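You operate a simulated robot arm through the tools that you are given. There is no shell and no other tool. Be economical: measure what you need, move in short steps, check, and stop when the job is done.

Carry out the task below with a simulated two-armed robot. There is one attempt and no reset: what you move stays moved.

TASK
Set out the soap bar from the drawer and fold the blue towel.
Fine: it is the drawer under the bathroom worktop; shut it; bar and towel stay on the worktop. Where these are worked on the way, their far stop is far enough and under half their travel is too little: drawer under the bathroom worktop.
Where things are to end (x, y in the base frame): bar of soap within 6 cm of [52, 10].

It is judged by the outcome, as a careful person would: the job done as asked, and still so three seconds after it is handed in. It fails if anything else is knocked over, pushed out of place, dropped, spilled or broken. Flat cloth is picked up by pressing the open fingertips on it (5 to 10 N) and closing them slowly along it; thin cloth reads only 2 to 8 mm in the jaws.

THE ROBOT
Two 6-joint arms with two-finger parallel grippers on one trunk, on a base that drives. Base frame: it is fixed to the floor where the robot stands at the start and does not move with it; the origin is under the middle of the robot, x ahead of it, y to its left, z up; the surface under the hand at the start is at about z = 85. Readings come in cm, degrees, newtons and seconds.
The left shoulder is at the start at [6, 18.7, 122.2], the right one opposite. With the tool pointing down near the work surface each hand reaches from about 10 to 60 cm from the robot's upright axis, wherever it stands, measured 20 degrees to its own side. Places, roughly: bathroom worktop [60, -20, 80]; blue towel [60, -20, 90]; drawer under the bathroom worktop [50, 0, 70]. Payload 1.57 kg a hand.
Tool frame (each hand has its own): the origin (TCP) lies between the finger pads and is the grasp point; the fingertips stand 3 cm ahead of it; z points along the fingers, y is the line along which they close. The gripper opens to 11 cm. The fingers are 2.4 cm wide and 1.2 cm thick; the gripper's body (4.8 by 11.2 cm) begins 7.8 cm behind the TCP.
Orientation is that of the tool frame in the base frame, as a unit quaternion [x, y, z, w]. With the fingers straight down and closing along the base's y, the tool's x points along the base's -x, its y along +y and its z along -z.

THE INTERFACE
- The arms move only by the tool servo_tool. It takes "left_series", "right_series" or both (then of equal length, played together; a hand with none holds still); each is a list that holds one entry, the list of rows, each a list of 6 numbers: the shift along the tool's x, y, z in cm, then the turn, a rotation vector about the tool's x, y, z in rad. In form: [[[tx, ty, tz, wx, wy, wz], ...]]. A call has 1 to 20 rows; each row shifts and turns the commanded pose from where the row before left it, along the tool's axes as they then stand. "left_gripper" and "right_gripper" are, for a hand that has rows, the opening, from 0 (shut) to 1 (fully open), set as the call begins (left out, the last holds). Rows are played at 5 a second. More than 5 cm and 8.6 degrees between two rows, or a gripper value outside its range, and nothing of the call is played. Where a pose cannot be reached the arm comes as near as it can. A force on the tool above 90 N (or 10 N above the force at the start of the call, whichever is more), or a blocked arm, ends the call early, and 0.2 s more pass. Each finger travels about 15.3 cm/s and halts on what it meets, pressing with about 38 N; the grip force reading is that of the motor and also rises with nothing between the fingers. The clock runs only during rows and for 0.2 s after the last one: add rows that do not move to give the fingers time. It gives the time, the measured TCP pose, the force on the tool (base axes), the opening and the grip force at its end, in the units of the frame above (readings bear some noise), with the torque about the TCP (base axes, N m) and any sound that the robot's microphone picked up.
- Cameras (640 x 400 px; columns grow to the right, rows downward): "scene" is now at [-0.65, -1.01, 174.03]; the picture's right is [-0.16, -0.99, 0.00], its down [-0.92, 0.15, -0.36] and it looks along [0.36, -0.06, -0.93] (base axes); focal length 259 px, centre (320, 200). "left" rides on the left gripper at [7, -1.6, -14.1] in its tool frame; the picture's right is [0.23, 0.97, 0.00], its down [-0.86, 0.20, -0.48] and it looks along [-0.47, 0.11, 0.88] (tool axes); focal length 222 px, centre (320, 200). "right" rides on the right gripper at [7, 1.6, -14.1] in its tool frame; the picture's right is [-0.23, 0.97, 0.00], its down [-0.86, -0.20, -0.48] and it looks along [-0.47, -0.11, 0.88] (tool axes); focal length 222 px, centre (320, 200). There is no depth. A picture from a camera that has moved, and an enlarged one, comes with that camera's place and axes in the base frame and with its lens.
- grab_frame(camera): a new picture of that camera. The clock stands still meanwhile.
- slide_trunk(by): slides the trunk up (or, below 0, down) by that many cm; the arms and the scene camera ride with it, the base frame stays. It gives what a move gives, with no picture.
- drive_base(legs): drives the robot by 1 to 6 legs, each [ahead, left, turn to the left] in cm, cm and degrees, along the robot's own axes; the way and the turn of a leg run together, so that a leg with both is an arc; at most 150 cm and 180 degrees a leg. The arms and the cameras ride along, it lands a little off, and it stops where it bumps. It gives what a move gives.
- pan_tilt(pan, tilt): turns the head with the scene camera to pan (to the left, within 86 degrees either way) and tilt (down, from -29 to 69), counted from straight ahead of the robot. It gives what a move gives.
- zoom(camera, box): a new picture of the part [left, top, right, bottom] of that camera's present view, enlarged. The clock stands still meanwhile.
- finish_job(): hands the job in; it is judged then, once.

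Work in short steps. Places have to be worked out from the pictures, the camera data and where the tool is seen: move nearer, look again, correct. Check each grasp and each placing, and mend what went wrong. You have 120 turns and 88 pictures in all, those below and enlarged ones among them. Open the grippers and draw the arms clear of the work before you hand the job in, unless the task says otherwise; then end with one line.

The tools are called after "Emit:" as a command line: name --argument value ..., lists and objects as JSON in quotes. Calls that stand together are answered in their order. servo_tool: Moves the arms, as the interface text tells. Its arguments: {"type":"object","properties":{"left_series":{"type":"array"},"left_gripper":{"type":"number"},"right_series":{"type":"array"},"right_gripper":{"type":"number"}},"required":[]} The other tools are called the same way: slide_trunk (by) slides the trunk up or down; drive_base (legs) drives the base; pan_tilt (pan, tilt) turns the head that bears the scene camera; grab_frame (camera) takes a picture; zoom (camera, box) takes an enlarged picture of a part of a camera's view; finish_job () hands the job in.

At the start:

```text
clock: 0.0
left_tcp_pos: [47.51, 7.98, 106.08]
left_ee_rot: [0.0, 1.0, -0.001, 0.001]
left_ft_force: [-0.3, -0.1, 0.8]
left_wrist_torque: [0.05, 0.0, 0.02]
left_width: 11.01
left_gripper_force: 0.1
right_tcp_pos: [34.38, -31.68, 103.4]
right_ee_rot: [-0.001, 1.0, 0.001, 0.0]
right_ft_force: [0.2, 1.2, -0.8]
right_wrist_torque: [0.02, 0.02, 0.0]
right_width: 11.0
right_gripper_force: 0.0
trunk travel left (down, up): [-85.0, 14.0]
robot x, y, heading: [-0.11, 0.12, 0.2]
head pan, tilt: [-9.0, 68.8]
```

scene: 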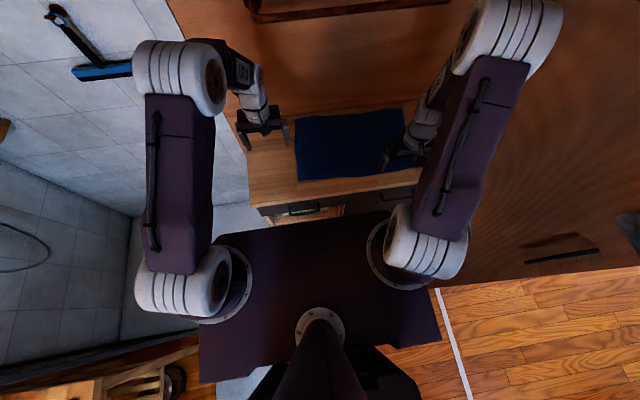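
right: 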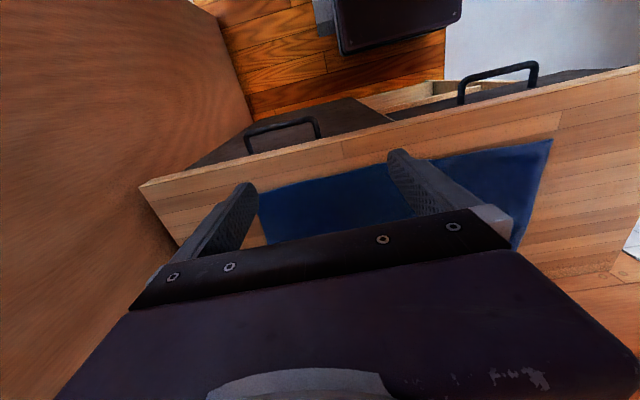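
left: 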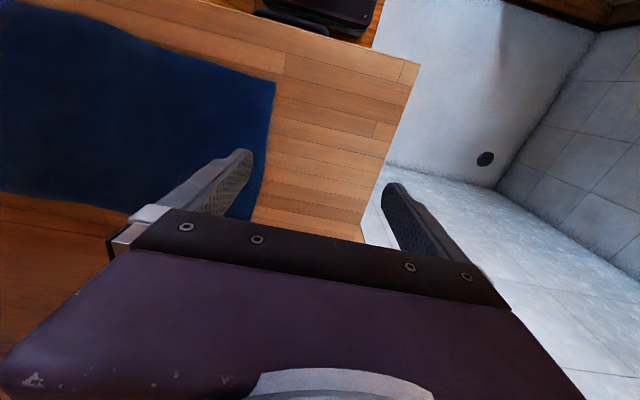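

I'll look closer at the drawer front and the worktop first.

Emit:
zoom --camera "scene" --box '[220, 80, 460, 230]'

Emit:
zoom --camera "right" --box '[200, 40, 640, 250]'

```text
2.67 times, centred on (340, 155) of scene
camera zoom: at [-0.65, -1.01, 174.03], right [-0.16, -0.99, 0.0], down [-0.92, 0.15, -0.36], along [0.36, -0.06, -0.93], focal length 691 px, centre (267, 320)
```

zoom: 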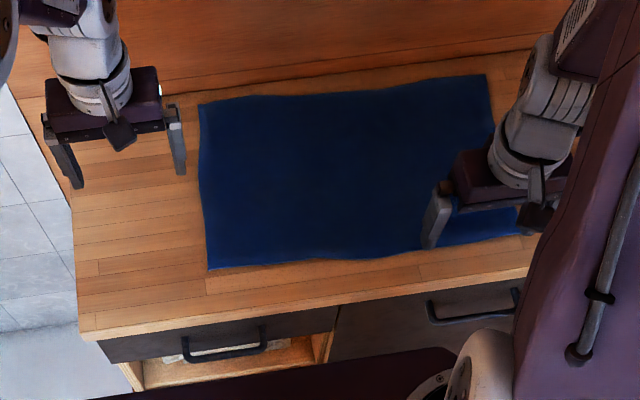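

```text
1.45 times, centred on (420, 145) of right
camera zoom: at [27.43, -30.06, 117.71], right [0.23, 0.97, 0.0], down [0.86, -0.2, 0.48], along [0.47, -0.11, -0.88], focal length 323 px, centre (174, 280)
```

zoom: 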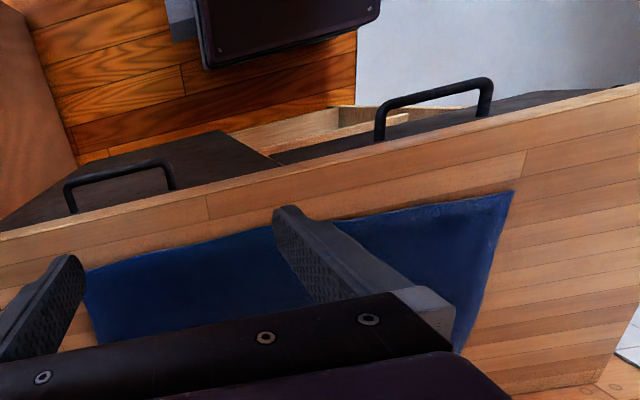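

The left drawer's handle bar is at about (33, -0.5, 74.7) with the front at x≈37. I must back up to open it, so I check the space behind on both sides.

Emit:
pan_tilt --pan 86 --tilt 35

Emit:
grab_frame --camera "scene"

Emit:
pan_tilt --pan -86 --tilt 35

Emit:
grab_frame --camera "scene"

```text
clock: 1.7
left_tcp_pos: [47.58, 7.96, 105.96]
left_ee_rot: [0.0, 1.0, -0.001, 0.0]
left_ft_force: [-0.2, -0.8, -0.6]
left_wrist_torque: [0.01, 0.02, 0.04]
left_width: 11.0
left_gripper_force: 0.1
right_tcp_pos: [34.48, -31.61, 103.45]
right_ee_rot: [0.0, 1.0, 0.0, 0.0]
right_ft_force: [-0.2, 0.8, 0.3]
right_wrist_torque: [-0.03, -0.02, 0.0]
right_width: 11.0
right_gripper_force: 0.0
trunk travel left (down, up): [-85.0, 14.0]
robot x, y, heading: [0.06, 0.11, 0.1]
head pan, tilt: [85.9, 35.0]
```

```text
82 pictures are left
camera scene: at [-5.54, 8.66, 178.4], right [1.0, -0.07, 0.0], down [-0.04, -0.57, -0.82], along [0.06, 0.82, -0.57], focal length 259 px, centre (320, 200)
```

scene: 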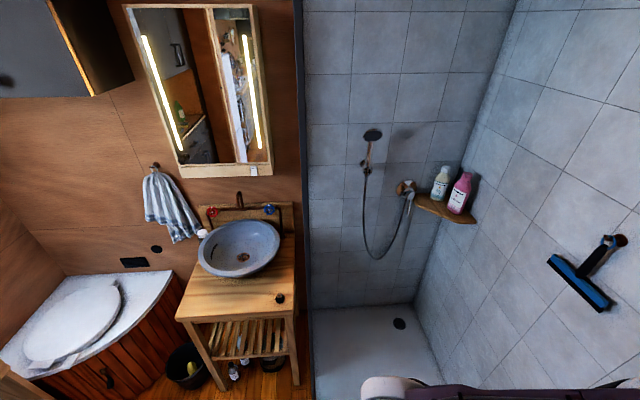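

```text
clock: 4.3
left_tcp_pos: [47.62, 8.06, 106.05]
left_ee_rot: [0.0, 1.0, -0.001, 0.001]
left_ft_force: [0.9, 0.7, 0.2]
left_wrist_torque: [0.05, -0.04, 0.0]
left_width: 11.01
left_gripper_force: 0.0
right_tcp_pos: [34.51, -31.79, 103.37]
right_ee_rot: [-0.001, 1.0, 0.0, -0.001]
right_ft_force: [-0.4, -0.1, -0.7]
right_wrist_torque: [-0.01, 0.03, -0.04]
right_width: 11.01
right_gripper_force: 0.0
trunk travel left (down, up): [-85.0, 14.0]
robot x, y, heading: [-0.28, 0.23, 0.1]
head pan, tilt: [-85.9, 35.0]
```

```text
81 pictures are left
camera scene: at [-5.54, -8.91, 178.4], right [-1.0, -0.07, 0.0], down [-0.04, 0.57, -0.82], along [0.06, -0.82, -0.57], focal length 259 px, centre (320, 200)
```

scene: 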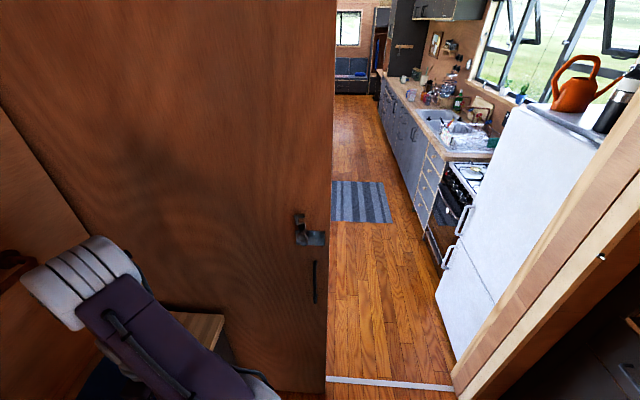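

The way back is clear for about 35 cm. I drive straight back and then lower the trunk to work at drawer height.

Emit:
drive_base --legs '[[-35, 0, 0]]'

Emit:
slide_trunk --by -25

Emit:
pan_tilt --pan 0 --tilt 45

Emit:
grab_frame --camera "scene"

```text
clock: 6.6
left_tcp_pos: [12.77, 8.15, 105.84]
left_ee_rot: [-0.001, 1.0, -0.001, -0.001]
left_ft_force: [0.3, 0.1, 0.0]
left_wrist_torque: [0.01, -0.03, 0.0]
left_width: 11.0
left_gripper_force: 0.0
right_tcp_pos: [-0.4, -31.66, 103.29]
right_ee_rot: [-0.001, 1.0, 0.001, -0.002]
right_ft_force: [0.3, 0.6, -0.8]
right_wrist_torque: [0.02, 0.02, -0.02]
right_width: 11.02
right_gripper_force: 0.0
trunk travel left (down, up): [-85.0, 14.0]
robot x, y, heading: [-34.93, 0.23, -0.1]
head pan, tilt: [-85.9, 35.0]
```

```text
clock: 9.2
left_tcp_pos: [12.63, 8.1, 80.91]
left_ee_rot: [-0.001, 1.0, -0.001, 0.001]
left_ft_force: [0.0, 0.1, 0.3]
left_wrist_torque: [0.01, -0.02, 0.02]
left_width: 11.02
left_gripper_force: 0.1
right_tcp_pos: [-0.41, -31.73, 78.38]
right_ee_rot: [-0.002, 1.0, 0.0, 0.0]
right_ft_force: [0.5, 0.4, -0.6]
right_wrist_torque: [0.0, -0.01, -0.02]
right_width: 11.01
right_gripper_force: 0.1
trunk travel left (down, up): [-60.0, 39.0]
robot x, y, heading: [-34.97, 0.12, 0.4]
head pan, tilt: [-85.9, 35.0]
```

```text
clock: 10.8
left_tcp_pos: [12.68, 8.15, 81.01]
left_ee_rot: [-0.001, 1.0, -0.001, 0.0]
left_ft_force: [0.1, 0.1, -0.2]
left_wrist_torque: [-0.02, 0.07, 0.01]
left_width: 10.99
left_gripper_force: 0.0
right_tcp_pos: [-0.37, -31.75, 78.37]
right_ee_rot: [-0.001, 1.0, 0.0, 0.0]
right_ft_force: [-0.3, 0.3, 0.8]
right_wrist_torque: [0.0, 0.0, -0.01]
right_width: 11.0
right_gripper_force: 0.0
trunk travel left (down, up): [-60.0, 39.0]
robot x, y, heading: [-34.79, -0.14, 0.1]
head pan, tilt: [0.0, 45.0]
```

```text
80 pictures are left
camera scene: at [-32.99, -0.15, 151.92], right [0.0, -1.0, 0.0], down [-0.71, 0.0, -0.71], along [0.71, 0.0, -0.71], focal length 259 px, centre (320, 200)
```

scene: 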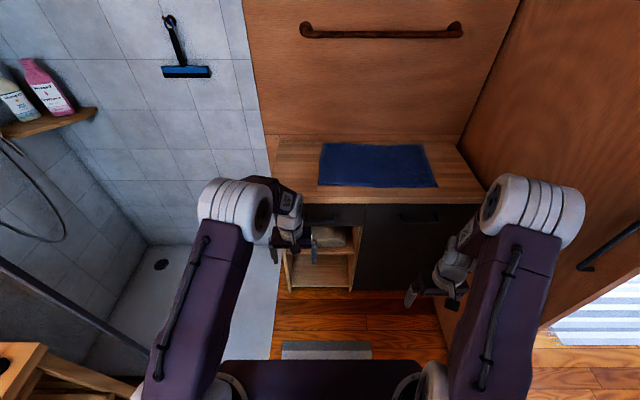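

The drawer is fully visible with its bar; an open shelf lies beneath. I bring the left hand ahead of the handle and pitch it to point forward.

Emit:
servo_tool --left_series '[[[-3, -3, 0, 0, 0, 0], [-3, -3, 0, 0, 0, 0], [-3, -2.4, 0, 0, 0, 0], [0, 0, 0, 0, -0.14, 0], [0, 0, 0, 0, -0.14, 0], [0, 0, 0, 0, -0.14, 0], [0, 0, 0, 0, -0.14, 0], [0, 0, 0, 0, -0.14, 0], [0, 0, 0, 0, -0.14, 0], [0, 0, 0, 0, -0.14, 0], [0, 0, 0, 0, -0.14, 0], [0, 0, 0, 0, -0.14, 0], [0, 0, 0, 0, -0.14, 0], [0, 0, 0, 0, -0.14, 0], [0, 0, 0, 0, -0.03, 0]]]'

```text
clock: 14.0
left_tcp_pos: [24.2, -1.71, 81.33]
left_ee_rot: [0.004, 0.739, 0.022, 0.673]
left_ft_force: [0.5, 0.1, 0.3]
left_wrist_torque: [0.0, -0.03, 0.01]
left_width: 11.01
left_gripper_force: 0.0
left hand out of reach, approached as far as the arm can: row 8, 13, 14
right_tcp_pos: [-0.48, -31.73, 78.44]
right_ee_rot: [-0.001, 1.0, 0.0, 0.0]
right_ft_force: [-1.2, -1.0, 1.1]
right_wrist_torque: [-0.01, -0.01, 0.02]
right_width: 10.99
right_gripper_force: 0.1
trunk travel left (down, up): [-60.0, 39.0]
robot x, y, heading: [-34.8, 0.02, 0.2]
head pan, tilt: [0.0, 45.0]
```

Nearly forward-pointing, with some strain. I try the roll about the tool axis so the fingers close vertically.

Emit:
servo_tool --left_series '[[[0, 0, 0, 0, 0, 0.14], [0, 0, 0, 0, 0, 0.14], [0, 0, 0, 0, 0, 0.14], [0, 0, 0, 0, 0, 0.14], [0, 0, 0, 0, 0, 0.14], [0, 0, 0, 0, 0, 0.14], [0, 0, 0, 0, 0, 0.14], [0, 0, 0, 0, 0, 0.14], [0, 0, 0, 0, 0, 0.14], [0, 0, 0, 0, 0, 0.14], [0, 0, 0, 0, 0, 0.14], [0, 0, 0, 0, 0, 0.03], [0, 0, 0, 0, 0, 0]]]'

Emit:
grab_frame --camera "scene"

Emit:
grab_frame --camera "left"

```text
clock: 16.8
left_tcp_pos: [24.19, -1.52, 81.43]
left_ee_rot: [0.525, 0.521, 0.489, 0.463]
left_ft_force: [0.6, -0.1, 0.4]
left_wrist_torque: [0.01, 0.01, 0.01]
left_width: 11.01
left_gripper_force: 0.0
right_tcp_pos: [-0.43, -31.7, 78.39]
right_ee_rot: [-0.001, 1.0, -0.001, 0.0]
right_ft_force: [0.4, 0.2, 0.1]
right_wrist_torque: [0.02, 0.02, 0.0]
right_width: 11.02
right_gripper_force: 0.0
trunk travel left (down, up): [-60.0, 39.0]
robot x, y, heading: [-35.07, -0.26, 0.0]
head pan, tilt: [0.0, 45.0]
```

```text
79 pictures are left
camera scene: at [-32.99, -0.15, 151.92], right [0.0, -1.0, 0.0], down [-0.71, 0.0, -0.71], along [0.71, 0.0, -0.71], focal length 259 px, centre (320, 200)
```

scene: 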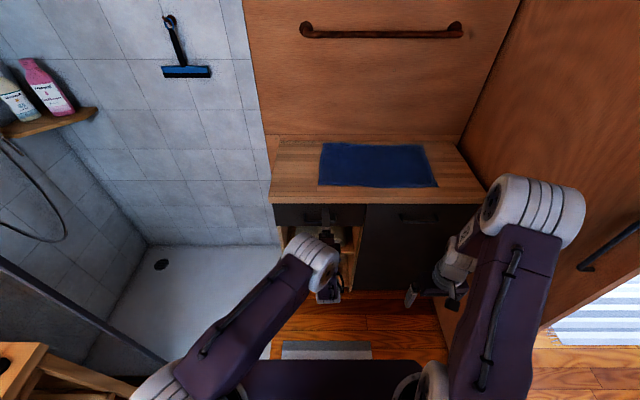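

```text
78 pictures are left
camera left: at [9.85, 5.13, 81.28], right [0.09, 0.2, 0.98], down [-0.44, -0.87, 0.22], along [0.89, -0.45, 0.01], focal length 222 px, centre (320, 200)
```

left: 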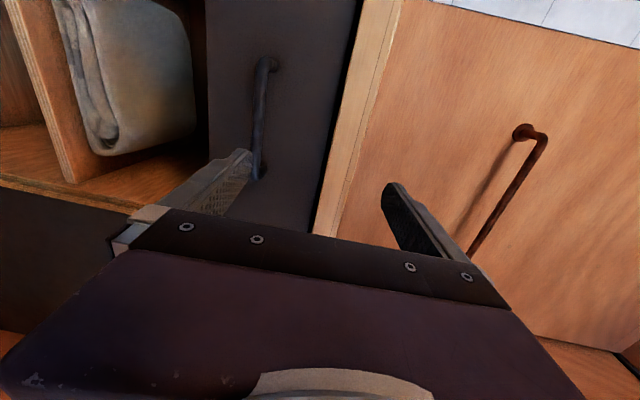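

The bar is at z≈74, y from -6 to 5. I lower the hand 7.4 cm and advance so the bar sits between the fingers.

Emit:
servo_tool --left_series '[[[0, -2.5, 0, 0, 0, 0], [0, -2.5, 0, 0, 0, 0], [0, -2.3, 0, 0, 0, 0], [0, 0, 2.5, 0, 0, 0], [0, 0, 2.5, 0, 0, 0], [0, 0.3, 2, 0, 0, 0], [0, 0, 0, 0, 0, 0]]]'

Emit:
grab_frame --camera "left"

```text
clock: 18.4
left_tcp_pos: [30.29, -1.15, 73.74]
left_ee_rot: [0.524, 0.522, 0.489, 0.462]
left_ft_force: [0.1, 0.4, -0.7]
left_wrist_torque: [0.03, -0.01, -0.02]
left_width: 10.98
left_gripper_force: 0.0
right_tcp_pos: [-0.45, -31.71, 78.5]
right_ee_rot: [0.0, 1.0, 0.0, 0.0]
right_ft_force: [0.6, 0.1, -0.6]
right_wrist_torque: [-0.04, 0.02, 0.01]
right_width: 11.0
right_gripper_force: 0.0
trunk travel left (down, up): [-60.0, 39.0]
robot x, y, heading: [-35.06, 0.13, 0.0]
head pan, tilt: [0.0, 45.0]
```

```text
77 pictures are left
camera left: at [16.08, 5.5, 73.63], right [0.09, 0.2, 0.98], down [-0.44, -0.87, 0.22], along [0.89, -0.45, 0.01], focal length 222 px, centre (320, 200)
```

left: 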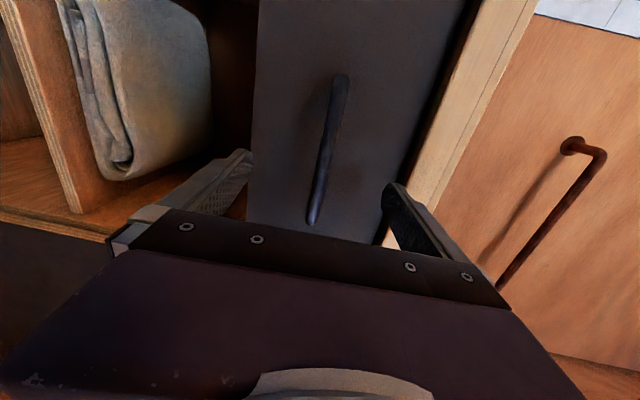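

The bar is centred between the fingers at z≈73.5. I advance a little more and close.

Emit:
servo_tool --left_series '[[[0, 0, 1.2, 0, 0, 0], [0, 0, 1.2, 0, 0, 0], [0, 0, 0, 0, 0, 0]]]'

Emit:
servo_tool --left_series '[[[0, 0, 0, 0, 0, 0], [0, 0, 0, 0, 0, 0], [0, 0, 0, 0, 0, 0], [0, 0, 0, 0, 0, 0]]]' --left_gripper 0

```text
clock: 19.2
left_tcp_pos: [32.7, -1.21, 73.46]
left_ee_rot: [0.525, 0.521, 0.489, 0.464]
left_ft_force: [0.0, -0.9, -0.4]
left_wrist_torque: [0.0, 0.0, -0.01]
left_width: 11.02
left_gripper_force: 0.1
right_tcp_pos: [-0.44, -31.64, 78.35]
right_ee_rot: [-0.001, 1.0, 0.001, 0.0]
right_ft_force: [-0.3, 0.1, 0.4]
right_wrist_torque: [0.0, 0.03, 0.03]
right_width: 10.99
right_gripper_force: 0.1
trunk travel left (down, up): [-60.0, 39.0]
robot x, y, heading: [-35.0, 0.02, 0.2]
head pan, tilt: [0.0, 45.0]
```

```text
clock: 20.2
left_tcp_pos: [32.85, -1.16, 73.61]
left_ee_rot: [0.523, 0.522, 0.489, 0.464]
left_ft_force: [1.8, -1.1, 5.4]
left_wrist_torque: [-0.73, -0.02, 0.29]
left_width: 1.22
left_gripper_force: 29.1
right_tcp_pos: [-0.43, -31.69, 78.42]
right_ee_rot: [-0.001, 1.0, -0.001, 0.0]
right_ft_force: [0.2, -0.2, 0.1]
right_wrist_torque: [-0.01, -0.01, -0.02]
right_width: 11.0
right_gripper_force: 0.0
trunk travel left (down, up): [-60.0, 39.0]
robot x, y, heading: [-35.09, 0.24, 0.1]
head pan, tilt: [0.0, 45.0]
```

The bar is gripped at 1.2 cm. I pull straight back along -x, 12 cm first.

Emit:
servo_tool --left_series '[[[0.02, -0.1, -1, 0, 0, 0], [0.02, -0.1, -1, 0, 0, 0], [0.02, -0.1, -1, 0, 0, 0], [0.02, -0.1, -1, 0, 0, 0], [0.02, -0.1, -1, 0, 0, 0], [0.02, -0.1, -1, 0, 0, 0], [0.02, -0.1, -1, 0, 0, 0], [0.02, -0.1, -1, 0, 0, 0], [0.02, -0.1, -1, 0, 0, 0], [0.02, -0.1, -1, 0, 0, 0], [0.02, -0.1, -1, 0, 0, 0], [0.02, -0.1, -1, 0, 0, 0]]]'

Emit:
grab_frame --camera "scene"

```text
clock: 22.8
left_tcp_pos: [20.62, -1.17, 73.6]
left_ee_rot: [0.524, 0.521, 0.489, 0.463]
left_ft_force: [0.1, 1.5, 9.8]
left_wrist_torque: [-0.65, -0.02, 0.3]
left_width: 1.23
left_gripper_force: 29.2
right_tcp_pos: [-0.54, -31.71, 78.4]
right_ee_rot: [-0.001, 1.0, -0.001, 0.0]
right_ft_force: [0.2, 0.6, -0.1]
right_wrist_torque: [0.0, 0.03, 0.02]
right_width: 11.0
right_gripper_force: 0.0
trunk travel left (down, up): [-60.0, 39.0]
robot x, y, heading: [-35.11, -0.21, 0.4]
head pan, tilt: [0.0, 45.0]
```

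```text
76 pictures are left
camera scene: at [-33.16, -0.09, 151.92], right [0.0, -1.0, 0.0], down [-0.71, 0.0, -0.71], along [0.71, 0.0, -0.71], focal length 259 px, centre (320, 200)
```

scene: 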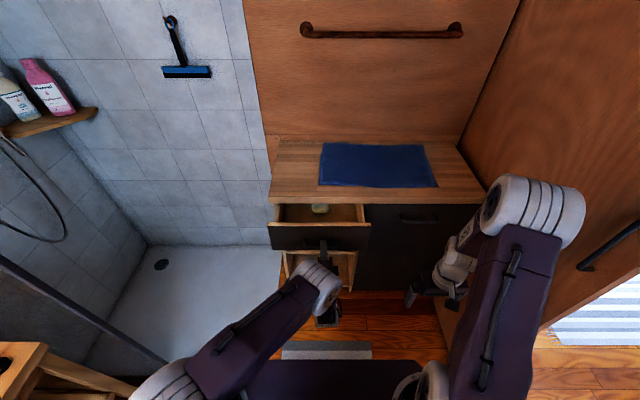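

It slides, and something pale (the soap) shows at the back. I keep pulling.

Emit:
servo_tool --left_series '[[[0.02, -0.1, -1, 0, 0, 0], [0.02, -0.1, -1, 0, 0, 0], [0.02, -0.1, -1, 0, 0, 0], [0.02, -0.1, -1, 0, 0, 0], [0.02, -0.1, -1, 0, 0, 0], [0.02, -0.1, -1, 0, 0, 0], [0.02, -0.1, -1, 0, 0, 0], [0.02, -0.1, -1, 0, 0, 0], [0.02, -0.1, -1, 0, 0, 0], [0.02, -0.1, -1, 0, 0, 0]]]'

Emit:
grab_frame --camera "scene"

```text
clock: 25.0
left_tcp_pos: [10.69, -1.14, 73.52]
left_ee_rot: [0.523, 0.52, 0.491, 0.464]
left_ft_force: [0.5, 4.7, 28.4]
left_wrist_torque: [-0.68, -0.14, 0.56]
left_width: 1.22
left_gripper_force: 29.4
right_tcp_pos: [-0.63, -31.67, 78.5]
right_ee_rot: [-0.001, 1.0, -0.001, 0.002]
right_ft_force: [0.3, 0.2, 0.6]
right_wrist_torque: [0.02, -0.02, 0.02]
right_width: 10.98
right_gripper_force: 0.1
trunk travel left (down, up): [-60.0, 39.0]
robot x, y, heading: [-35.09, 0.03, 0.4]
head pan, tilt: [0.0, 45.0]
```

```text
75 pictures are left
camera scene: at [-33.38, -0.03, 151.93], right [0.0, -1.0, 0.0], down [-0.71, 0.0, -0.71], along [0.71, 0.0, -0.71], focal length 259 px, centre (320, 200)
```

scene: 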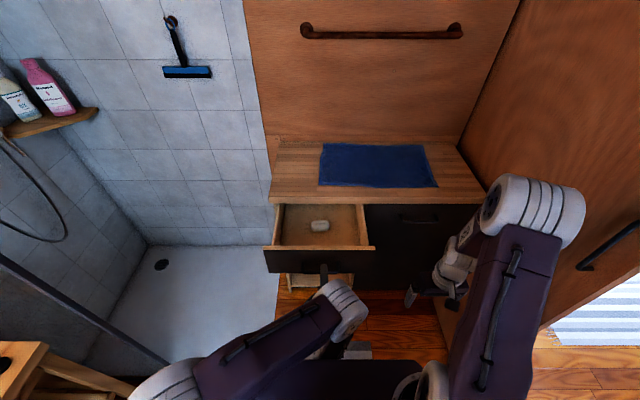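

Soap is visible near the drawer's middle. I pull 5 cm further for clearance, easing the vertical load.

Emit:
servo_tool --left_series '[[[0.02, 0.1, -1, 0, 0, 0], [0.02, 0.05, -1, 0, 0, 0], [0.02, 0, -1, 0, 0, 0], [0.02, -0.05, -1, 0, 0, 0], [0.02, -0.05, -1, 0, 0, 0], [0, 0, 0, 0, 0, 0]]]'

Emit:
zoom --camera "scene" --box '[220, 120, 480, 300]'

```text
clock: 26.4
left_tcp_pos: [6.38, -1.15, 73.62]
left_ee_rot: [0.522, 0.528, 0.488, 0.46]
left_ft_force: [18.5, -10.7, -35.7]
left_wrist_torque: [-0.83, 0.24, -0.53]
left_width: 1.2
left_gripper_force: 28.8
right_tcp_pos: [-0.13, -31.9, 78.02]
right_ee_rot: [-0.001, 1.0, 0.001, -0.003]
right_ft_force: [-0.4, -0.2, -0.7]
right_wrist_torque: [-0.01, 0.0, 0.01]
right_width: 11.0
right_gripper_force: 0.0
trunk travel left (down, up): [-60.0, 39.0]
robot x, y, heading: [-35.2, 0.18, 0.2]
head pan, tilt: [0.0, 45.0]
```

```text
2.22 times, centred on (350, 210) of scene
camera zoom: at [-32.19, -0.34, 151.85], right [0.0, -1.0, 0.0], down [-0.71, 0.0, -0.7], along [0.7, 0.0, -0.71], focal length 576 px, centre (253, 178)
```

zoom: 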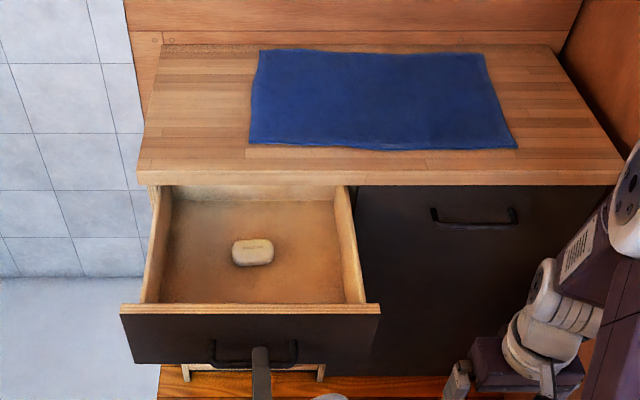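

The drawer is at its stop (travel ~26 cm). I release the handle and back the base off 8 cm so the fingers clear the bar.

Emit:
servo_tool --left_series '[[[0, 0, 0.3, 0, 0, 0], [0, 0, 0, 0, 0, 0], [0, 0, 0, 0, 0, 0], [0, 0, 0, 0, 0, 0]]]' --left_gripper 1

Emit:
drive_base --legs '[[-8, 0, 0]]'

Emit:
slide_trunk --by 20

```text
clock: 27.4
left_tcp_pos: [6.08, -1.29, 73.94]
left_ee_rot: [0.522, 0.523, 0.489, 0.464]
left_ft_force: [-0.7, -0.9, 0.4]
left_wrist_torque: [0.02, 0.02, 0.01]
left_width: 11.0
left_gripper_force: 0.0
right_tcp_pos: [-0.54, -31.8, 78.33]
right_ee_rot: [-0.001, 1.0, 0.0, 0.001]
right_ft_force: [-0.4, -0.3, 0.1]
right_wrist_torque: [-0.01, 0.03, 0.04]
right_width: 10.97
right_gripper_force: 0.0
trunk travel left (down, up): [-60.0, 39.0]
robot x, y, heading: [-34.66, 0.12, 0.0]
head pan, tilt: [0.0, 45.0]
```

```text
clock: 28.4
left_tcp_pos: [-1.92, -1.37, 74.1]
left_ee_rot: [0.523, 0.521, 0.489, 0.465]
left_ft_force: [-1.2, 1.0, -0.4]
left_wrist_torque: [0.04, 0.06, -0.01]
left_width: 10.99
left_gripper_force: 0.1
right_tcp_pos: [-8.54, -31.79, 78.51]
right_ee_rot: [0.0, 1.0, 0.0, 0.001]
right_ft_force: [0.4, -0.1, 0.5]
right_wrist_torque: [0.0, -0.01, -0.01]
right_width: 10.98
right_gripper_force: 0.0
trunk travel left (down, up): [-60.0, 39.0]
robot x, y, heading: [-42.91, -0.31, 0.1]
head pan, tilt: [0.0, 45.0]
```

```text
clock: 30.6
left_tcp_pos: [-1.8, -1.42, 94.0]
left_ee_rot: [0.522, 0.523, 0.488, 0.465]
left_ft_force: [0.5, -0.5, 1.0]
left_wrist_torque: [-0.03, 0.0, -0.01]
left_width: 10.98
left_gripper_force: 0.0
right_tcp_pos: [-8.58, -31.83, 98.46]
right_ee_rot: [0.0, 1.0, 0.0, 0.0]
right_ft_force: [-0.2, 0.0, 0.3]
right_wrist_torque: [0.01, 0.0, -0.01]
right_width: 10.98
right_gripper_force: 0.0
trunk travel left (down, up): [-80.0, 19.0]
robot x, y, heading: [-42.81, 0.08, -0.1]
head pan, tilt: [0.0, 45.0]
```

Clear of the handle. I unroll the hand and pitch it back to point down.

Emit:
servo_tool --left_series '[[[0, 0, 0, 0, 0, -0.14], [0, 0, 0, 0, 0, -0.14], [0, 0, 0, 0, 0, -0.14], [0, 0, 0, 0, 0, -0.14], [0, 0, 0, 0, 0, -0.14], [0, 0, 0, 0, 0, -0.14], [0, 0, 0, 0, 0, -0.14], [0, 0, 0, 0, 0, -0.14], [0, 0, 0, 0, 0, -0.14], [0, 0, 0, 0, 0, -0.14], [0, 0, 0, 0, 0, -0.14], [0, 0, 0, 0, 0, -0.03]]]'

Emit:
servo_tool --left_series '[[[0, 0, 0, 0, 0.14, 0], [0, 0, 0, 0, 0.14, 0], [0, 0, 0, 0, 0.14, 0], [0, 0, 0, 0, 0.14, 0], [0, 0, 0, 0, 0.14, 0], [0, 0, 0, 0, 0.14, 0], [0, 0, 0, 0, 0.14, 0], [0, 0, 0, 0, 0.14, 0], [0, 0, 0, 0, 0.14, 0], [0, 0, 0, 0, 0.14, 0], [0, 0, 0, 0, 0.08, 0], [0, 0, 0, 0, 0, 0]]]'

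```text
clock: 33.4
left_tcp_pos: [4.77, -13.15, 96.12]
left_ee_rot: [-0.031, 0.722, -0.013, 0.691]
left_ft_force: [-0.9, -0.5, 0.8]
left_wrist_torque: [0.0, 0.01, 0.02]
left_width: 10.99
left_gripper_force: 0.0
left hand out of reach, approached as far as the arm can: row 9, 10, 11, 12
right_tcp_pos: [-8.46, -31.69, 98.48]
right_ee_rot: [-0.001, 1.0, 0.001, -0.001]
right_ft_force: [0.5, 0.5, 0.7]
right_wrist_torque: [0.02, -0.05, -0.02]
right_width: 10.98
right_gripper_force: 0.2
trunk travel left (down, up): [-80.0, 19.0]
robot x, y, heading: [-43.02, 0.2, -0.1]
head pan, tilt: [0.0, 45.0]
stopped in row 12 (left hand): the arm was blocked; the commanded pose is now the measured one
```

```text
clock: 36.0
left_tcp_pos: [4.71, -13.06, 96.32]
left_ee_rot: [-0.013, 0.999, -0.03, 0.023]
left_ft_force: [-0.1, 0.3, 0.5]
left_wrist_torque: [-0.02, 0.01, 0.04]
left_width: 11.0
left_gripper_force: 0.1
right_tcp_pos: [-8.41, -31.74, 98.28]
right_ee_rot: [0.001, 1.0, 0.0, 0.0]
right_ft_force: [-0.3, 0.5, 0.3]
right_wrist_torque: [-0.02, 0.01, 0.01]
right_width: 10.99
right_gripper_force: 0.0
trunk travel left (down, up): [-80.0, 19.0]
robot x, y, heading: [-43.05, -0.16, -0.0]
head pan, tilt: [0.0, 45.0]
```

Hand is down-pointing but shifted right. I level it, move it to y≈0 and then drive 18 cm forward to get the soap within reach.

Emit:
servo_tool --left_series '[[[0, 0, 0, -0.06, 0.046, 0.026], [0, 3, 0, 0, 0, 0], [0, 3, 0, 0, 0, 0], [0, 3, 0, 0, 0, 0], [0, 3, 0, 0, 0, 0], [0, 1, 0, 0, 0, 0], [0, 0, 0, 0, 0, 0]]]'

Emit:
drive_base --legs '[[18, 0, 0]]'

Emit:
grab_frame --camera "left"

Emit:
grab_frame --camera "scene"

```text
clock: 37.6
left_tcp_pos: [4.78, -0.17, 96.14]
left_ee_rot: [0.0, 1.0, 0.0, 0.001]
left_ft_force: [-0.3, -0.3, 0.4]
left_wrist_torque: [0.04, -0.01, 0.01]
left_width: 10.99
left_gripper_force: 0.1
right_tcp_pos: [-8.52, -31.86, 98.39]
right_ee_rot: [-0.001, 1.0, 0.0, 0.0]
right_ft_force: [0.2, 0.3, -0.5]
right_wrist_torque: [0.0, 0.0, 0.01]
right_width: 10.99
right_gripper_force: 0.1
trunk travel left (down, up): [-80.0, 19.0]
robot x, y, heading: [-42.85, -0.32, 0.0]
head pan, tilt: [0.0, 45.0]
```

```text
clock: 39.1
left_tcp_pos: [22.96, -0.25, 96.26]
left_ee_rot: [0.0, 1.0, 0.0, 0.001]
left_ft_force: [0.0, 0.7, 0.9]
left_wrist_torque: [-0.01, -0.01, -0.03]
left_width: 10.99
left_gripper_force: 0.1
right_tcp_pos: [9.61, -31.89, 98.5]
right_ee_rot: [0.001, 1.0, 0.0, 0.001]
right_ft_force: [0.1, 0.3, 1.1]
right_wrist_torque: [-0.03, 0.01, -0.05]
right_width: 10.99
right_gripper_force: 0.0
trunk travel left (down, up): [-80.0, 19.0]
robot x, y, heading: [-24.59, -0.17, -0.0]
head pan, tilt: [0.0, 45.0]
```

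```text
73 pictures are left
camera left: at [16.06, -1.82, 110.35], right [-0.23, 0.97, 0.0], down [0.85, 0.2, 0.48], along [0.47, 0.11, -0.88], focal length 222 px, centre (320, 200)
```

left: 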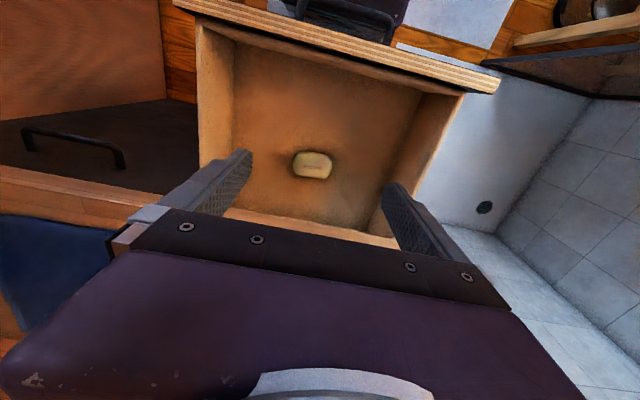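

```text
72 pictures are left
camera scene: at [-22.97, -0.18, 171.92], right [0.0, -1.0, 0.0], down [-0.71, 0.0, -0.71], along [0.71, 0.0, -0.71], focal length 259 px, centre (320, 200)
```

scene: 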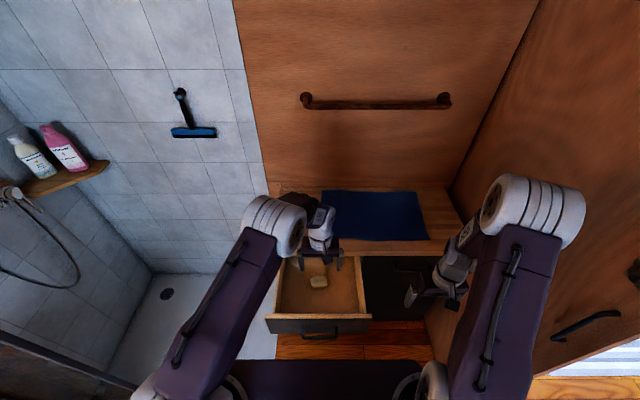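

Triangulating puts the soap at about (31, 0, 69), long side along y. I move over it at x≈30.4 and descend part-way.

Emit:
servo_tool --left_series '[[[-2.5, 0, 0, 0, 0, 0], [-2.5, 0, 0, 0, 0, 0], [-2.5, 0.2, 0, 0, 0, 0], [0, 0, 3, 0, 0, 0], [0, 0, 3, 0, 0, 0], [0, 0, 3, 0, 0, 0], [0, 0, 3, 0, 0, 0], [0, 0, 3, 0, 0, 0], [0, 0, 0, 0, 0, 0]]]'

Emit:
grab_frame --camera "left"

Emit:
grab_frame --camera "scene"

```text
clock: 41.1
left_tcp_pos: [27.78, 1.0, 82.19]
left_ee_rot: [0.001, 1.0, 0.0, 0.001]
left_ft_force: [-0.4, -0.8, 0.6]
left_wrist_torque: [-0.04, 0.0, 0.01]
left_width: 10.99
left_gripper_force: 0.2
left hand out of reach, approached as far as the arm can: row 6, 7, 8
right_tcp_pos: [9.85, -31.77, 98.33]
right_ee_rot: [0.001, 1.0, 0.001, -0.001]
right_ft_force: [-0.1, 0.4, -0.4]
right_wrist_torque: [0.02, 0.0, 0.02]
right_width: 10.99
right_gripper_force: 0.1
trunk travel left (down, up): [-80.0, 19.0]
robot x, y, heading: [-24.35, -0.38, -0.2]
head pan, tilt: [0.0, 45.0]
```

```text
71 pictures are left
camera left: at [20.88, -0.64, 96.34], right [-0.23, 0.97, 0.0], down [0.86, 0.2, 0.48], along [0.47, 0.11, -0.88], focal length 222 px, centre (320, 200)
```

left: 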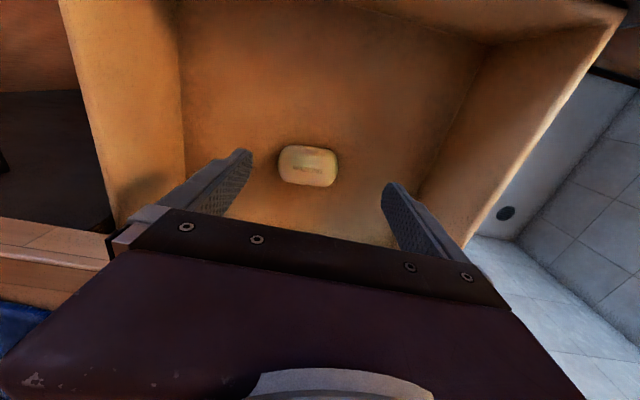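

```text
70 pictures are left
camera scene: at [-22.63, -0.2, 171.92], right [0.0, -1.0, 0.0], down [-0.71, 0.0, -0.71], along [0.71, 0.0, -0.71], focal length 259 px, centre (320, 200)
```

scene: 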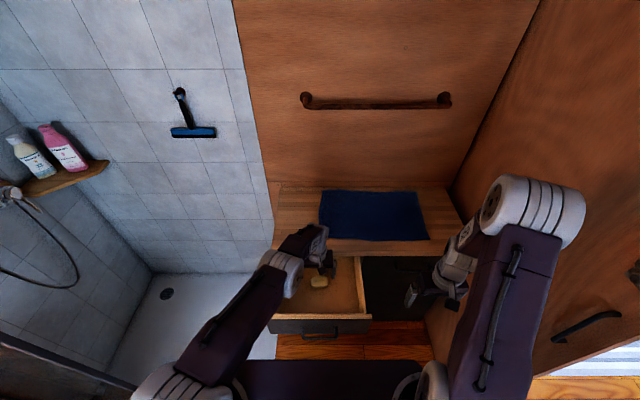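

The shoulder is too high for full reach. I lower the trunk 9 cm and then move the hand over the soap.

Emit:
slide_trunk --by -9

Emit:
servo_tool --left_series '[[[-1.5, -0.5, -0.4, 0, 0, 0], [-1.3, -0.4, 0, 0, 0, 0], [0, 0, 0, 0, 0, 0]]]'

Emit:
grab_frame --camera "left"

```text
clock: 42.4
left_tcp_pos: [27.72, 0.9, 73.24]
left_ee_rot: [0.001, 1.0, -0.001, 0.0]
left_ft_force: [0.4, 0.5, -0.5]
left_wrist_torque: [0.01, 0.0, 0.01]
left_width: 11.0
left_gripper_force: 0.2
right_tcp_pos: [9.79, -31.93, 89.46]
right_ee_rot: [0.001, 1.0, 0.0, 0.0]
right_ft_force: [0.1, -0.7, 0.1]
right_wrist_torque: [-0.01, 0.03, 0.0]
right_width: 11.0
right_gripper_force: 0.0
trunk travel left (down, up): [-71.0, 28.0]
robot x, y, heading: [-24.54, -0.02, -0.3]
head pan, tilt: [0.0, 45.0]
```

```text
clock: 43.2
left_tcp_pos: [28.7, 0.79, 74.53]
left_ee_rot: [0.001, 1.0, 0.0, -0.001]
left_ft_force: [0.6, -1.5, -0.3]
left_wrist_torque: [-0.02, -0.01, 0.04]
left_width: 11.02
left_gripper_force: 0.1
left hand out of reach, approached as far as the arm can: row 1, 2
right_tcp_pos: [9.79, -31.87, 89.41]
right_ee_rot: [0.0, 1.0, 0.0, 0.0]
right_ft_force: [0.5, 0.3, 0.1]
right_wrist_torque: [0.01, -0.02, -0.01]
right_width: 11.0
right_gripper_force: 0.0
trunk travel left (down, up): [-71.0, 28.0]
robot x, y, heading: [-24.45, -0.27, -0.1]
head pan, tilt: [0.0, 45.0]
```

```text
69 pictures are left
camera left: at [21.77, -0.75, 88.58], right [-0.23, 0.97, 0.0], down [0.86, 0.2, 0.48], along [0.47, 0.11, -0.88], focal length 222 px, centre (320, 200)
```

left: 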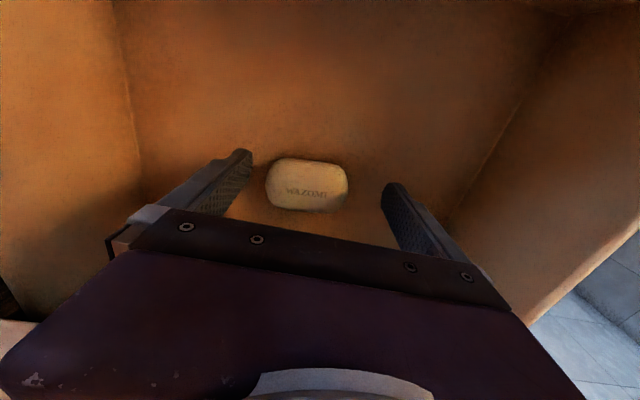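

Still at the reach limit. I undo that nudge, drive 4 cm forward, and read the pose again.

Emit:
servo_tool --left_series '[[[1.4, 0, 0, 0, 0, 0], [1.4, 0, 0, 0, 0, 0], [0, 0, 0, 0, 0, 0]]]'

Emit:
drive_base --legs '[[4, 0, 0]]'

```text
clock: 44.0
left_tcp_pos: [25.76, 0.81, 74.29]
left_ee_rot: [0.001, 1.0, 0.0, 0.0]
left_ft_force: [-0.5, 0.5, -0.6]
left_wrist_torque: [-0.03, 0.0, 0.01]
left_width: 11.02
left_gripper_force: 0.0
right_tcp_pos: [9.82, -31.89, 89.39]
right_ee_rot: [0.0, 1.0, 0.001, 0.001]
right_ft_force: [0.0, 0.3, 0.2]
right_wrist_torque: [0.02, -0.02, -0.02]
right_width: 10.99
right_gripper_force: 0.1
trunk travel left (down, up): [-71.0, 28.0]
robot x, y, heading: [-24.18, -0.2, 0.1]
head pan, tilt: [0.0, 45.0]
```

```text
clock: 44.8
left_tcp_pos: [29.41, 0.89, 74.56]
left_ee_rot: [0.001, 1.0, 0.0, 0.001]
left_ft_force: [-0.6, 0.4, -0.6]
left_wrist_torque: [0.02, -0.05, 0.01]
left_width: 11.0
left_gripper_force: 0.1
right_tcp_pos: [13.53, -31.76, 89.63]
right_ee_rot: [0.002, 1.0, -0.001, 0.001]
right_ft_force: [0.3, -0.5, 0.2]
right_wrist_torque: [0.01, -0.05, -0.04]
right_width: 10.98
right_gripper_force: 0.1
trunk travel left (down, up): [-71.0, 28.0]
robot x, y, heading: [-20.99, 0.13, -0.1]
head pan, tilt: [0.0, 45.0]
```

The command re-anchors to the reached pose. I centre over the soap and descend about 5 cm gently.

Emit:
servo_tool --left_series '[[[-1.1, -0.8, 0, 0, 0, 0], [0, 0, 1, 0, 0, 0], [0, 0, 1, 0, 0, 0], [0, 0, 1, 0, 0, 0], [0, 0, 0.7, 0, 0, 0], [0, 0, 0.7, 0, 0, 0], [0, 0, 0, 0, 0, 0]]]'

Emit:
grab_frame --camera "left"

```text
clock: 46.3
left_tcp_pos: [31.6, 0.12, 71.72]
left_ee_rot: [0.002, 1.0, -0.002, 0.016]
left_ft_force: [-8.0, 3.9, 57.5]
left_wrist_torque: [3.53, -0.36, 0.35]
left_width: 11.01
left_gripper_force: 0.0
left hand out of reach, approached as far as the arm can: row 6
right_tcp_pos: [13.58, -31.85, 89.53]
right_ee_rot: [0.0, 1.0, 0.0, 0.001]
right_ft_force: [1.3, 0.7, -0.7]
right_wrist_torque: [-0.01, 0.05, -0.01]
right_width: 10.98
right_gripper_force: 0.0
trunk travel left (down, up): [-71.0, 28.0]
robot x, y, heading: [-20.86, 0.21, 0.0]
head pan, tilt: [0.0, 45.0]
stopped in row 7 (left hand): the force on the tool passed its limit at 92 N (the readings are from after the stop); the commanded pose is now the measured one
```

```text
68 pictures are left
camera left: at [24.2, -1.42, 85.67], right [-0.22, 0.97, -0.01], down [0.84, 0.2, 0.5], along [0.49, 0.1, -0.86], focal length 222 px, centre (320, 200)
```

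left: 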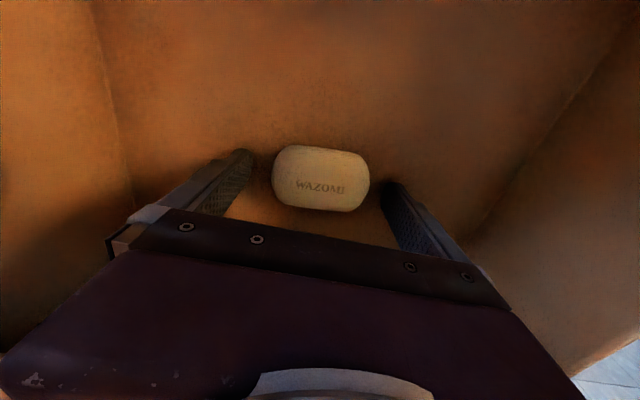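

The fingertips touch the drawer floor (z≈68.7) and straddle the soap. I rise 0.5 cm and close.

Emit:
servo_tool --left_series '[[[0, 0, -0.5, 0, 0, 0], [0, 0, 0, 0, 0, 0]]]'

Emit:
servo_tool --left_series '[[[0, 0, 0, 0, 0, 0], [0, 0, 0, 0, 0, 0], [0, 0, 0, 0, 0, 0], [0, 0, 0, 0, 0, 0]]]' --left_gripper 0.3

```text
clock: 46.9
left_tcp_pos: [31.13, 0.01, 71.73]
left_ee_rot: [0.002, 1.0, -0.001, 0.01]
left_ft_force: [1.9, -1.6, 25.9]
left_wrist_torque: [1.48, 0.24, -0.16]
left_width: 10.95
left_gripper_force: 0.0
right_tcp_pos: [13.44, -31.92, 89.49]
right_ee_rot: [0.001, 1.0, 0.0, 0.002]
right_ft_force: [0.4, 0.8, 0.6]
right_wrist_torque: [0.01, 0.0, 0.0]
right_width: 11.0
right_gripper_force: 0.0
trunk travel left (down, up): [-71.0, 28.0]
robot x, y, heading: [-21.02, 0.04, 0.1]
head pan, tilt: [0.0, 45.0]
```

```text
clock: 47.9
left_tcp_pos: [31.13, 0.22, 71.64]
left_ee_rot: [0.002, 1.0, -0.002, 0.01]
left_ft_force: [-0.7, 11.0, 23.9]
left_wrist_torque: [1.39, 0.28, -0.09]
left_width: 7.3
left_gripper_force: 37.7
right_tcp_pos: [13.46, -31.73, 89.6]
right_ee_rot: [0.001, 1.0, -0.001, 0.001]
right_ft_force: [-0.2, 0.4, 0.2]
right_wrist_torque: [0.01, 0.01, 0.02]
right_width: 11.0
right_gripper_force: 0.1
trunk travel left (down, up): [-71.0, 28.0]
robot x, y, heading: [-20.84, -0.12, 0.1]
head pan, tilt: [0.0, 45.0]
```

Soap gripped at 7.3 cm. I lift it straight up.

Emit:
servo_tool --left_series '[[[0, 0, -1, 0, 0, 0], [0.5, 0, -2, 0, 0, 0], [0.5, 0, -2, 0, 0, 0], [0, 0, -2.5, 0, 0, 0], [0, 0, -2.5, 0, 0, 0], [0, 0, -2.5, 0, 0, 0], [0, 0, -2.5, 0, 0, 0], [0, 0, 0, 0, 0, 0]]]'

Emit:
slide_trunk --by 16

Emit:
grab_frame --camera "scene"

```text
clock: 49.7
left_tcp_pos: [29.94, 0.22, 86.47]
left_ee_rot: [0.001, 1.0, -0.002, 0.01]
left_ft_force: [0.8, -0.2, -1.0]
left_wrist_torque: [0.0, -0.02, 0.0]
left_width: 7.31
left_gripper_force: 38.4
right_tcp_pos: [13.77, -31.83, 89.47]
right_ee_rot: [0.001, 1.0, 0.0, 0.0]
right_ft_force: [0.2, 0.8, -0.3]
right_wrist_torque: [0.0, 0.01, -0.02]
right_width: 11.03
right_gripper_force: 0.1
trunk travel left (down, up): [-71.0, 28.0]
robot x, y, heading: [-20.74, -0.33, -0.1]
head pan, tilt: [0.0, 45.0]
```

```text
clock: 51.5
left_tcp_pos: [30.01, 0.24, 102.5]
left_ee_rot: [0.002, 1.0, -0.001, 0.01]
left_ft_force: [0.0, -0.4, -0.3]
left_wrist_torque: [0.0, 0.01, -0.03]
left_width: 7.31
left_gripper_force: 38.0
right_tcp_pos: [13.77, -31.99, 105.51]
right_ee_rot: [0.001, 1.0, -0.001, 0.0]
right_ft_force: [-0.1, -0.5, -1.1]
right_wrist_torque: [-0.01, -0.02, -0.02]
right_width: 11.0
right_gripper_force: 0.0
trunk travel left (down, up): [-87.0, 12.0]
robot x, y, heading: [-20.37, -0.1, -0.2]
head pan, tilt: [0.0, 45.0]
```

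```text
67 pictures are left
camera scene: at [-18.7, -0.2, 178.91], right [0.0, -1.0, 0.0], down [-0.71, 0.0, -0.71], along [0.71, 0.0, -0.71], focal length 259 px, centre (320, 200)
```

scene: 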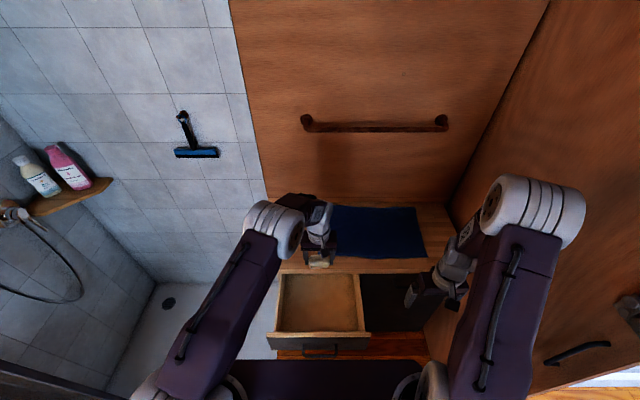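

Soap is held. I swing the left hand to y≈10 and bring the right hand back (gripper shut) to prepare to push the drawer.

Emit:
servo_tool --left_series '[[[0, 2.5, 0, 0, -0.02, 0], [0, 2.5, 0, 0, 0, 0], [0, 2.5, 0, 0, 0, 0], [0, 2.3, 0, 0, 0, 0], [0, 0, 0, 0, 0, 0]]]' --right_series '[[[2.8, 0, 0, 0, 0, 0], [2.8, 0, 0, 0, 0, 0], [2.8, 0, 0, 0, 0, 0], [2.8, 0, 0, 0, 0, 0], [2.8, 0, 0, 0, 0, 0]]]' --right_gripper 0

Emit:
servo_tool --right_series '[[[0, 4, 0, 0, 0, 0], [0, 4, 0, 0, 0, 0], [0, 4, 0, 0, 0, 0], [0, 4, 0, 0, 0, 0], [0, 4, 0, 0, 0, 0], [0, 4, 0, 0, 0, 0], [0, 4, 0, 0, 0, 0], [0, 0, 0, 0, 0, 0]]]'

Emit:
grab_frame --camera "scene"

Emit:
grab_frame --camera "right"

```text
clock: 52.7
left_tcp_pos: [30.0, 9.79, 102.44]
left_ee_rot: [0.002, 1.0, -0.001, 0.02]
left_ft_force: [0.1, -0.3, -1.6]
left_wrist_torque: [0.04, 0.03, -0.01]
left_width: 7.34
left_gripper_force: 37.5
right_tcp_pos: [1.31, -33.1, 104.83]
right_ee_rot: [0.001, 1.0, 0.001, -0.001]
right_ft_force: [0.4, -0.3, -0.1]
right_wrist_torque: [0.02, 0.01, 0.01]
right_width: 0.0
right_gripper_force: 21.2
right hand out of reach, approached as far as the arm can: row 5
trunk travel left (down, up): [-87.0, 12.0]
robot x, y, heading: [-20.53, 0.12, -0.3]
head pan, tilt: [0.0, 45.0]
```

```text
clock: 54.5
left_tcp_pos: [29.97, 9.86, 102.37]
left_ee_rot: [0.001, 1.0, -0.001, 0.019]
left_ft_force: [0.5, 0.5, -1.9]
left_wrist_torque: [0.01, 0.04, -0.01]
left_width: 7.31
left_gripper_force: 37.9
right_tcp_pos: [6.23, -7.44, 103.47]
right_ee_rot: [0.001, 1.0, -0.001, 0.001]
right_ft_force: [-1.0, 1.2, -0.6]
right_wrist_torque: [0.04, 0.0, 0.02]
right_width: 0.01
right_gripper_force: 21.3
right hand out of reach, approached as far as the arm can: row 1, 2, 3, 4
trunk travel left (down, up): [-87.0, 12.0]
robot x, y, heading: [-20.75, 0.4, -0.1]
head pan, tilt: [0.0, 45.0]
```

```text
66 pictures are left
camera scene: at [-18.69, -0.27, 178.92], right [0.0, -1.0, 0.0], down [-0.71, 0.0, -0.71], along [0.71, 0.0, -0.71], focal length 259 px, centre (320, 200)
```

scene: 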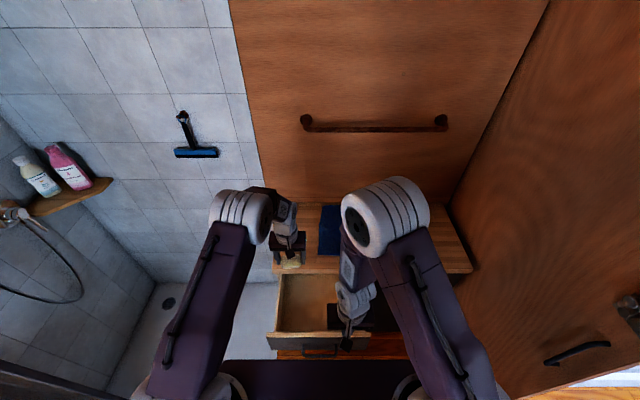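

```text
65 pictures are left
camera right: at [-0.74, -5.82, 117.79], right [0.23, 0.97, 0.0], down [0.85, -0.2, 0.48], along [0.47, -0.11, -0.88], focal length 222 px, centre (320, 200)
```

right: 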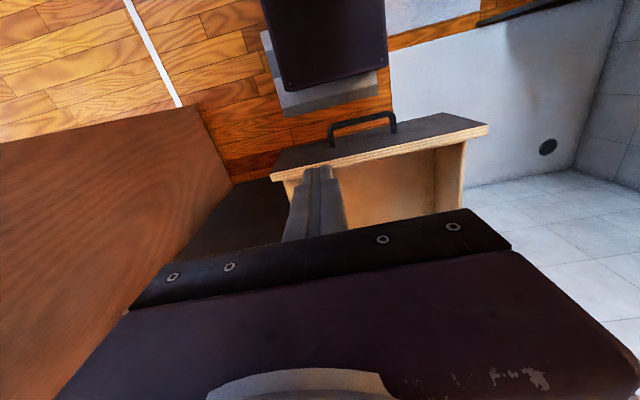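

The right hand can't come closer to the body, so I back the base 9 cm to have it in front of the handle, then lower it.

Emit:
drive_base --legs '[[-9, 0, 0]]'

Emit:
servo_tool --right_series '[[[0, 1.5, 3, 0, 0, 0], [0, 1.5, 3, 0, 0, 0], [0, 1, 3, 0, 0, 0], [0, 0, 3, 0, 0, 0], [0, 0, 3, 0, 0, 0], [0, 0, 3, 0, 0, 0], [0, 0, 3, 0, 0, 0], [0, 0, 3, 0, 0, 0], [0, 0, 3, 0, 0, 0], [0, 0, 0, 0, 0, 0]]]'

Emit:
grab_frame --camera "scene"

```text
clock: 55.6
left_tcp_pos: [21.33, 9.89, 102.21]
left_ee_rot: [0.002, 1.0, -0.001, 0.018]
left_ft_force: [0.6, -0.8, 0.0]
left_wrist_torque: [0.02, 0.02, -0.03]
left_width: 7.34
left_gripper_force: 38.3
right_tcp_pos: [-2.27, -7.41, 103.3]
right_ee_rot: [0.001, 1.0, 0.0, -0.002]
right_ft_force: [-0.1, -0.4, 0.4]
right_wrist_torque: [0.0, 0.02, -0.04]
right_width: 0.0
right_gripper_force: 21.3
trunk travel left (down, up): [-87.0, 12.0]
robot x, y, heading: [-29.44, 0.33, -0.0]
head pan, tilt: [0.0, 45.0]
```

```text
clock: 57.8
left_tcp_pos: [21.19, 9.85, 102.34]
left_ee_rot: [0.002, 1.0, -0.002, 0.02]
left_ft_force: [-0.5, 0.0, -0.9]
left_wrist_torque: [-0.01, 0.01, -0.01]
left_width: 7.3
left_gripper_force: 37.9
right_tcp_pos: [-2.5, -3.62, 76.44]
right_ee_rot: [0.0, 1.0, -0.001, 0.0]
right_ft_force: [-0.4, 0.8, -0.5]
right_wrist_torque: [0.01, -0.01, 0.0]
right_width: 0.0
right_gripper_force: 21.6
trunk travel left (down, up): [-87.0, 12.0]
robot x, y, heading: [-29.55, 0.01, -0.2]
head pan, tilt: [0.0, 45.0]
```

```text
64 pictures are left
camera scene: at [-27.62, -0.15, 178.92], right [0.0, -1.0, 0.0], down [-0.71, 0.0, -0.71], along [0.71, 0.0, -0.71], focal length 259 px, centre (320, 200)
```

scene: 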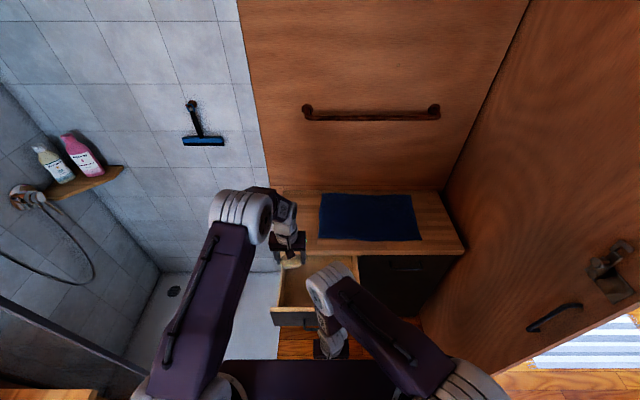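

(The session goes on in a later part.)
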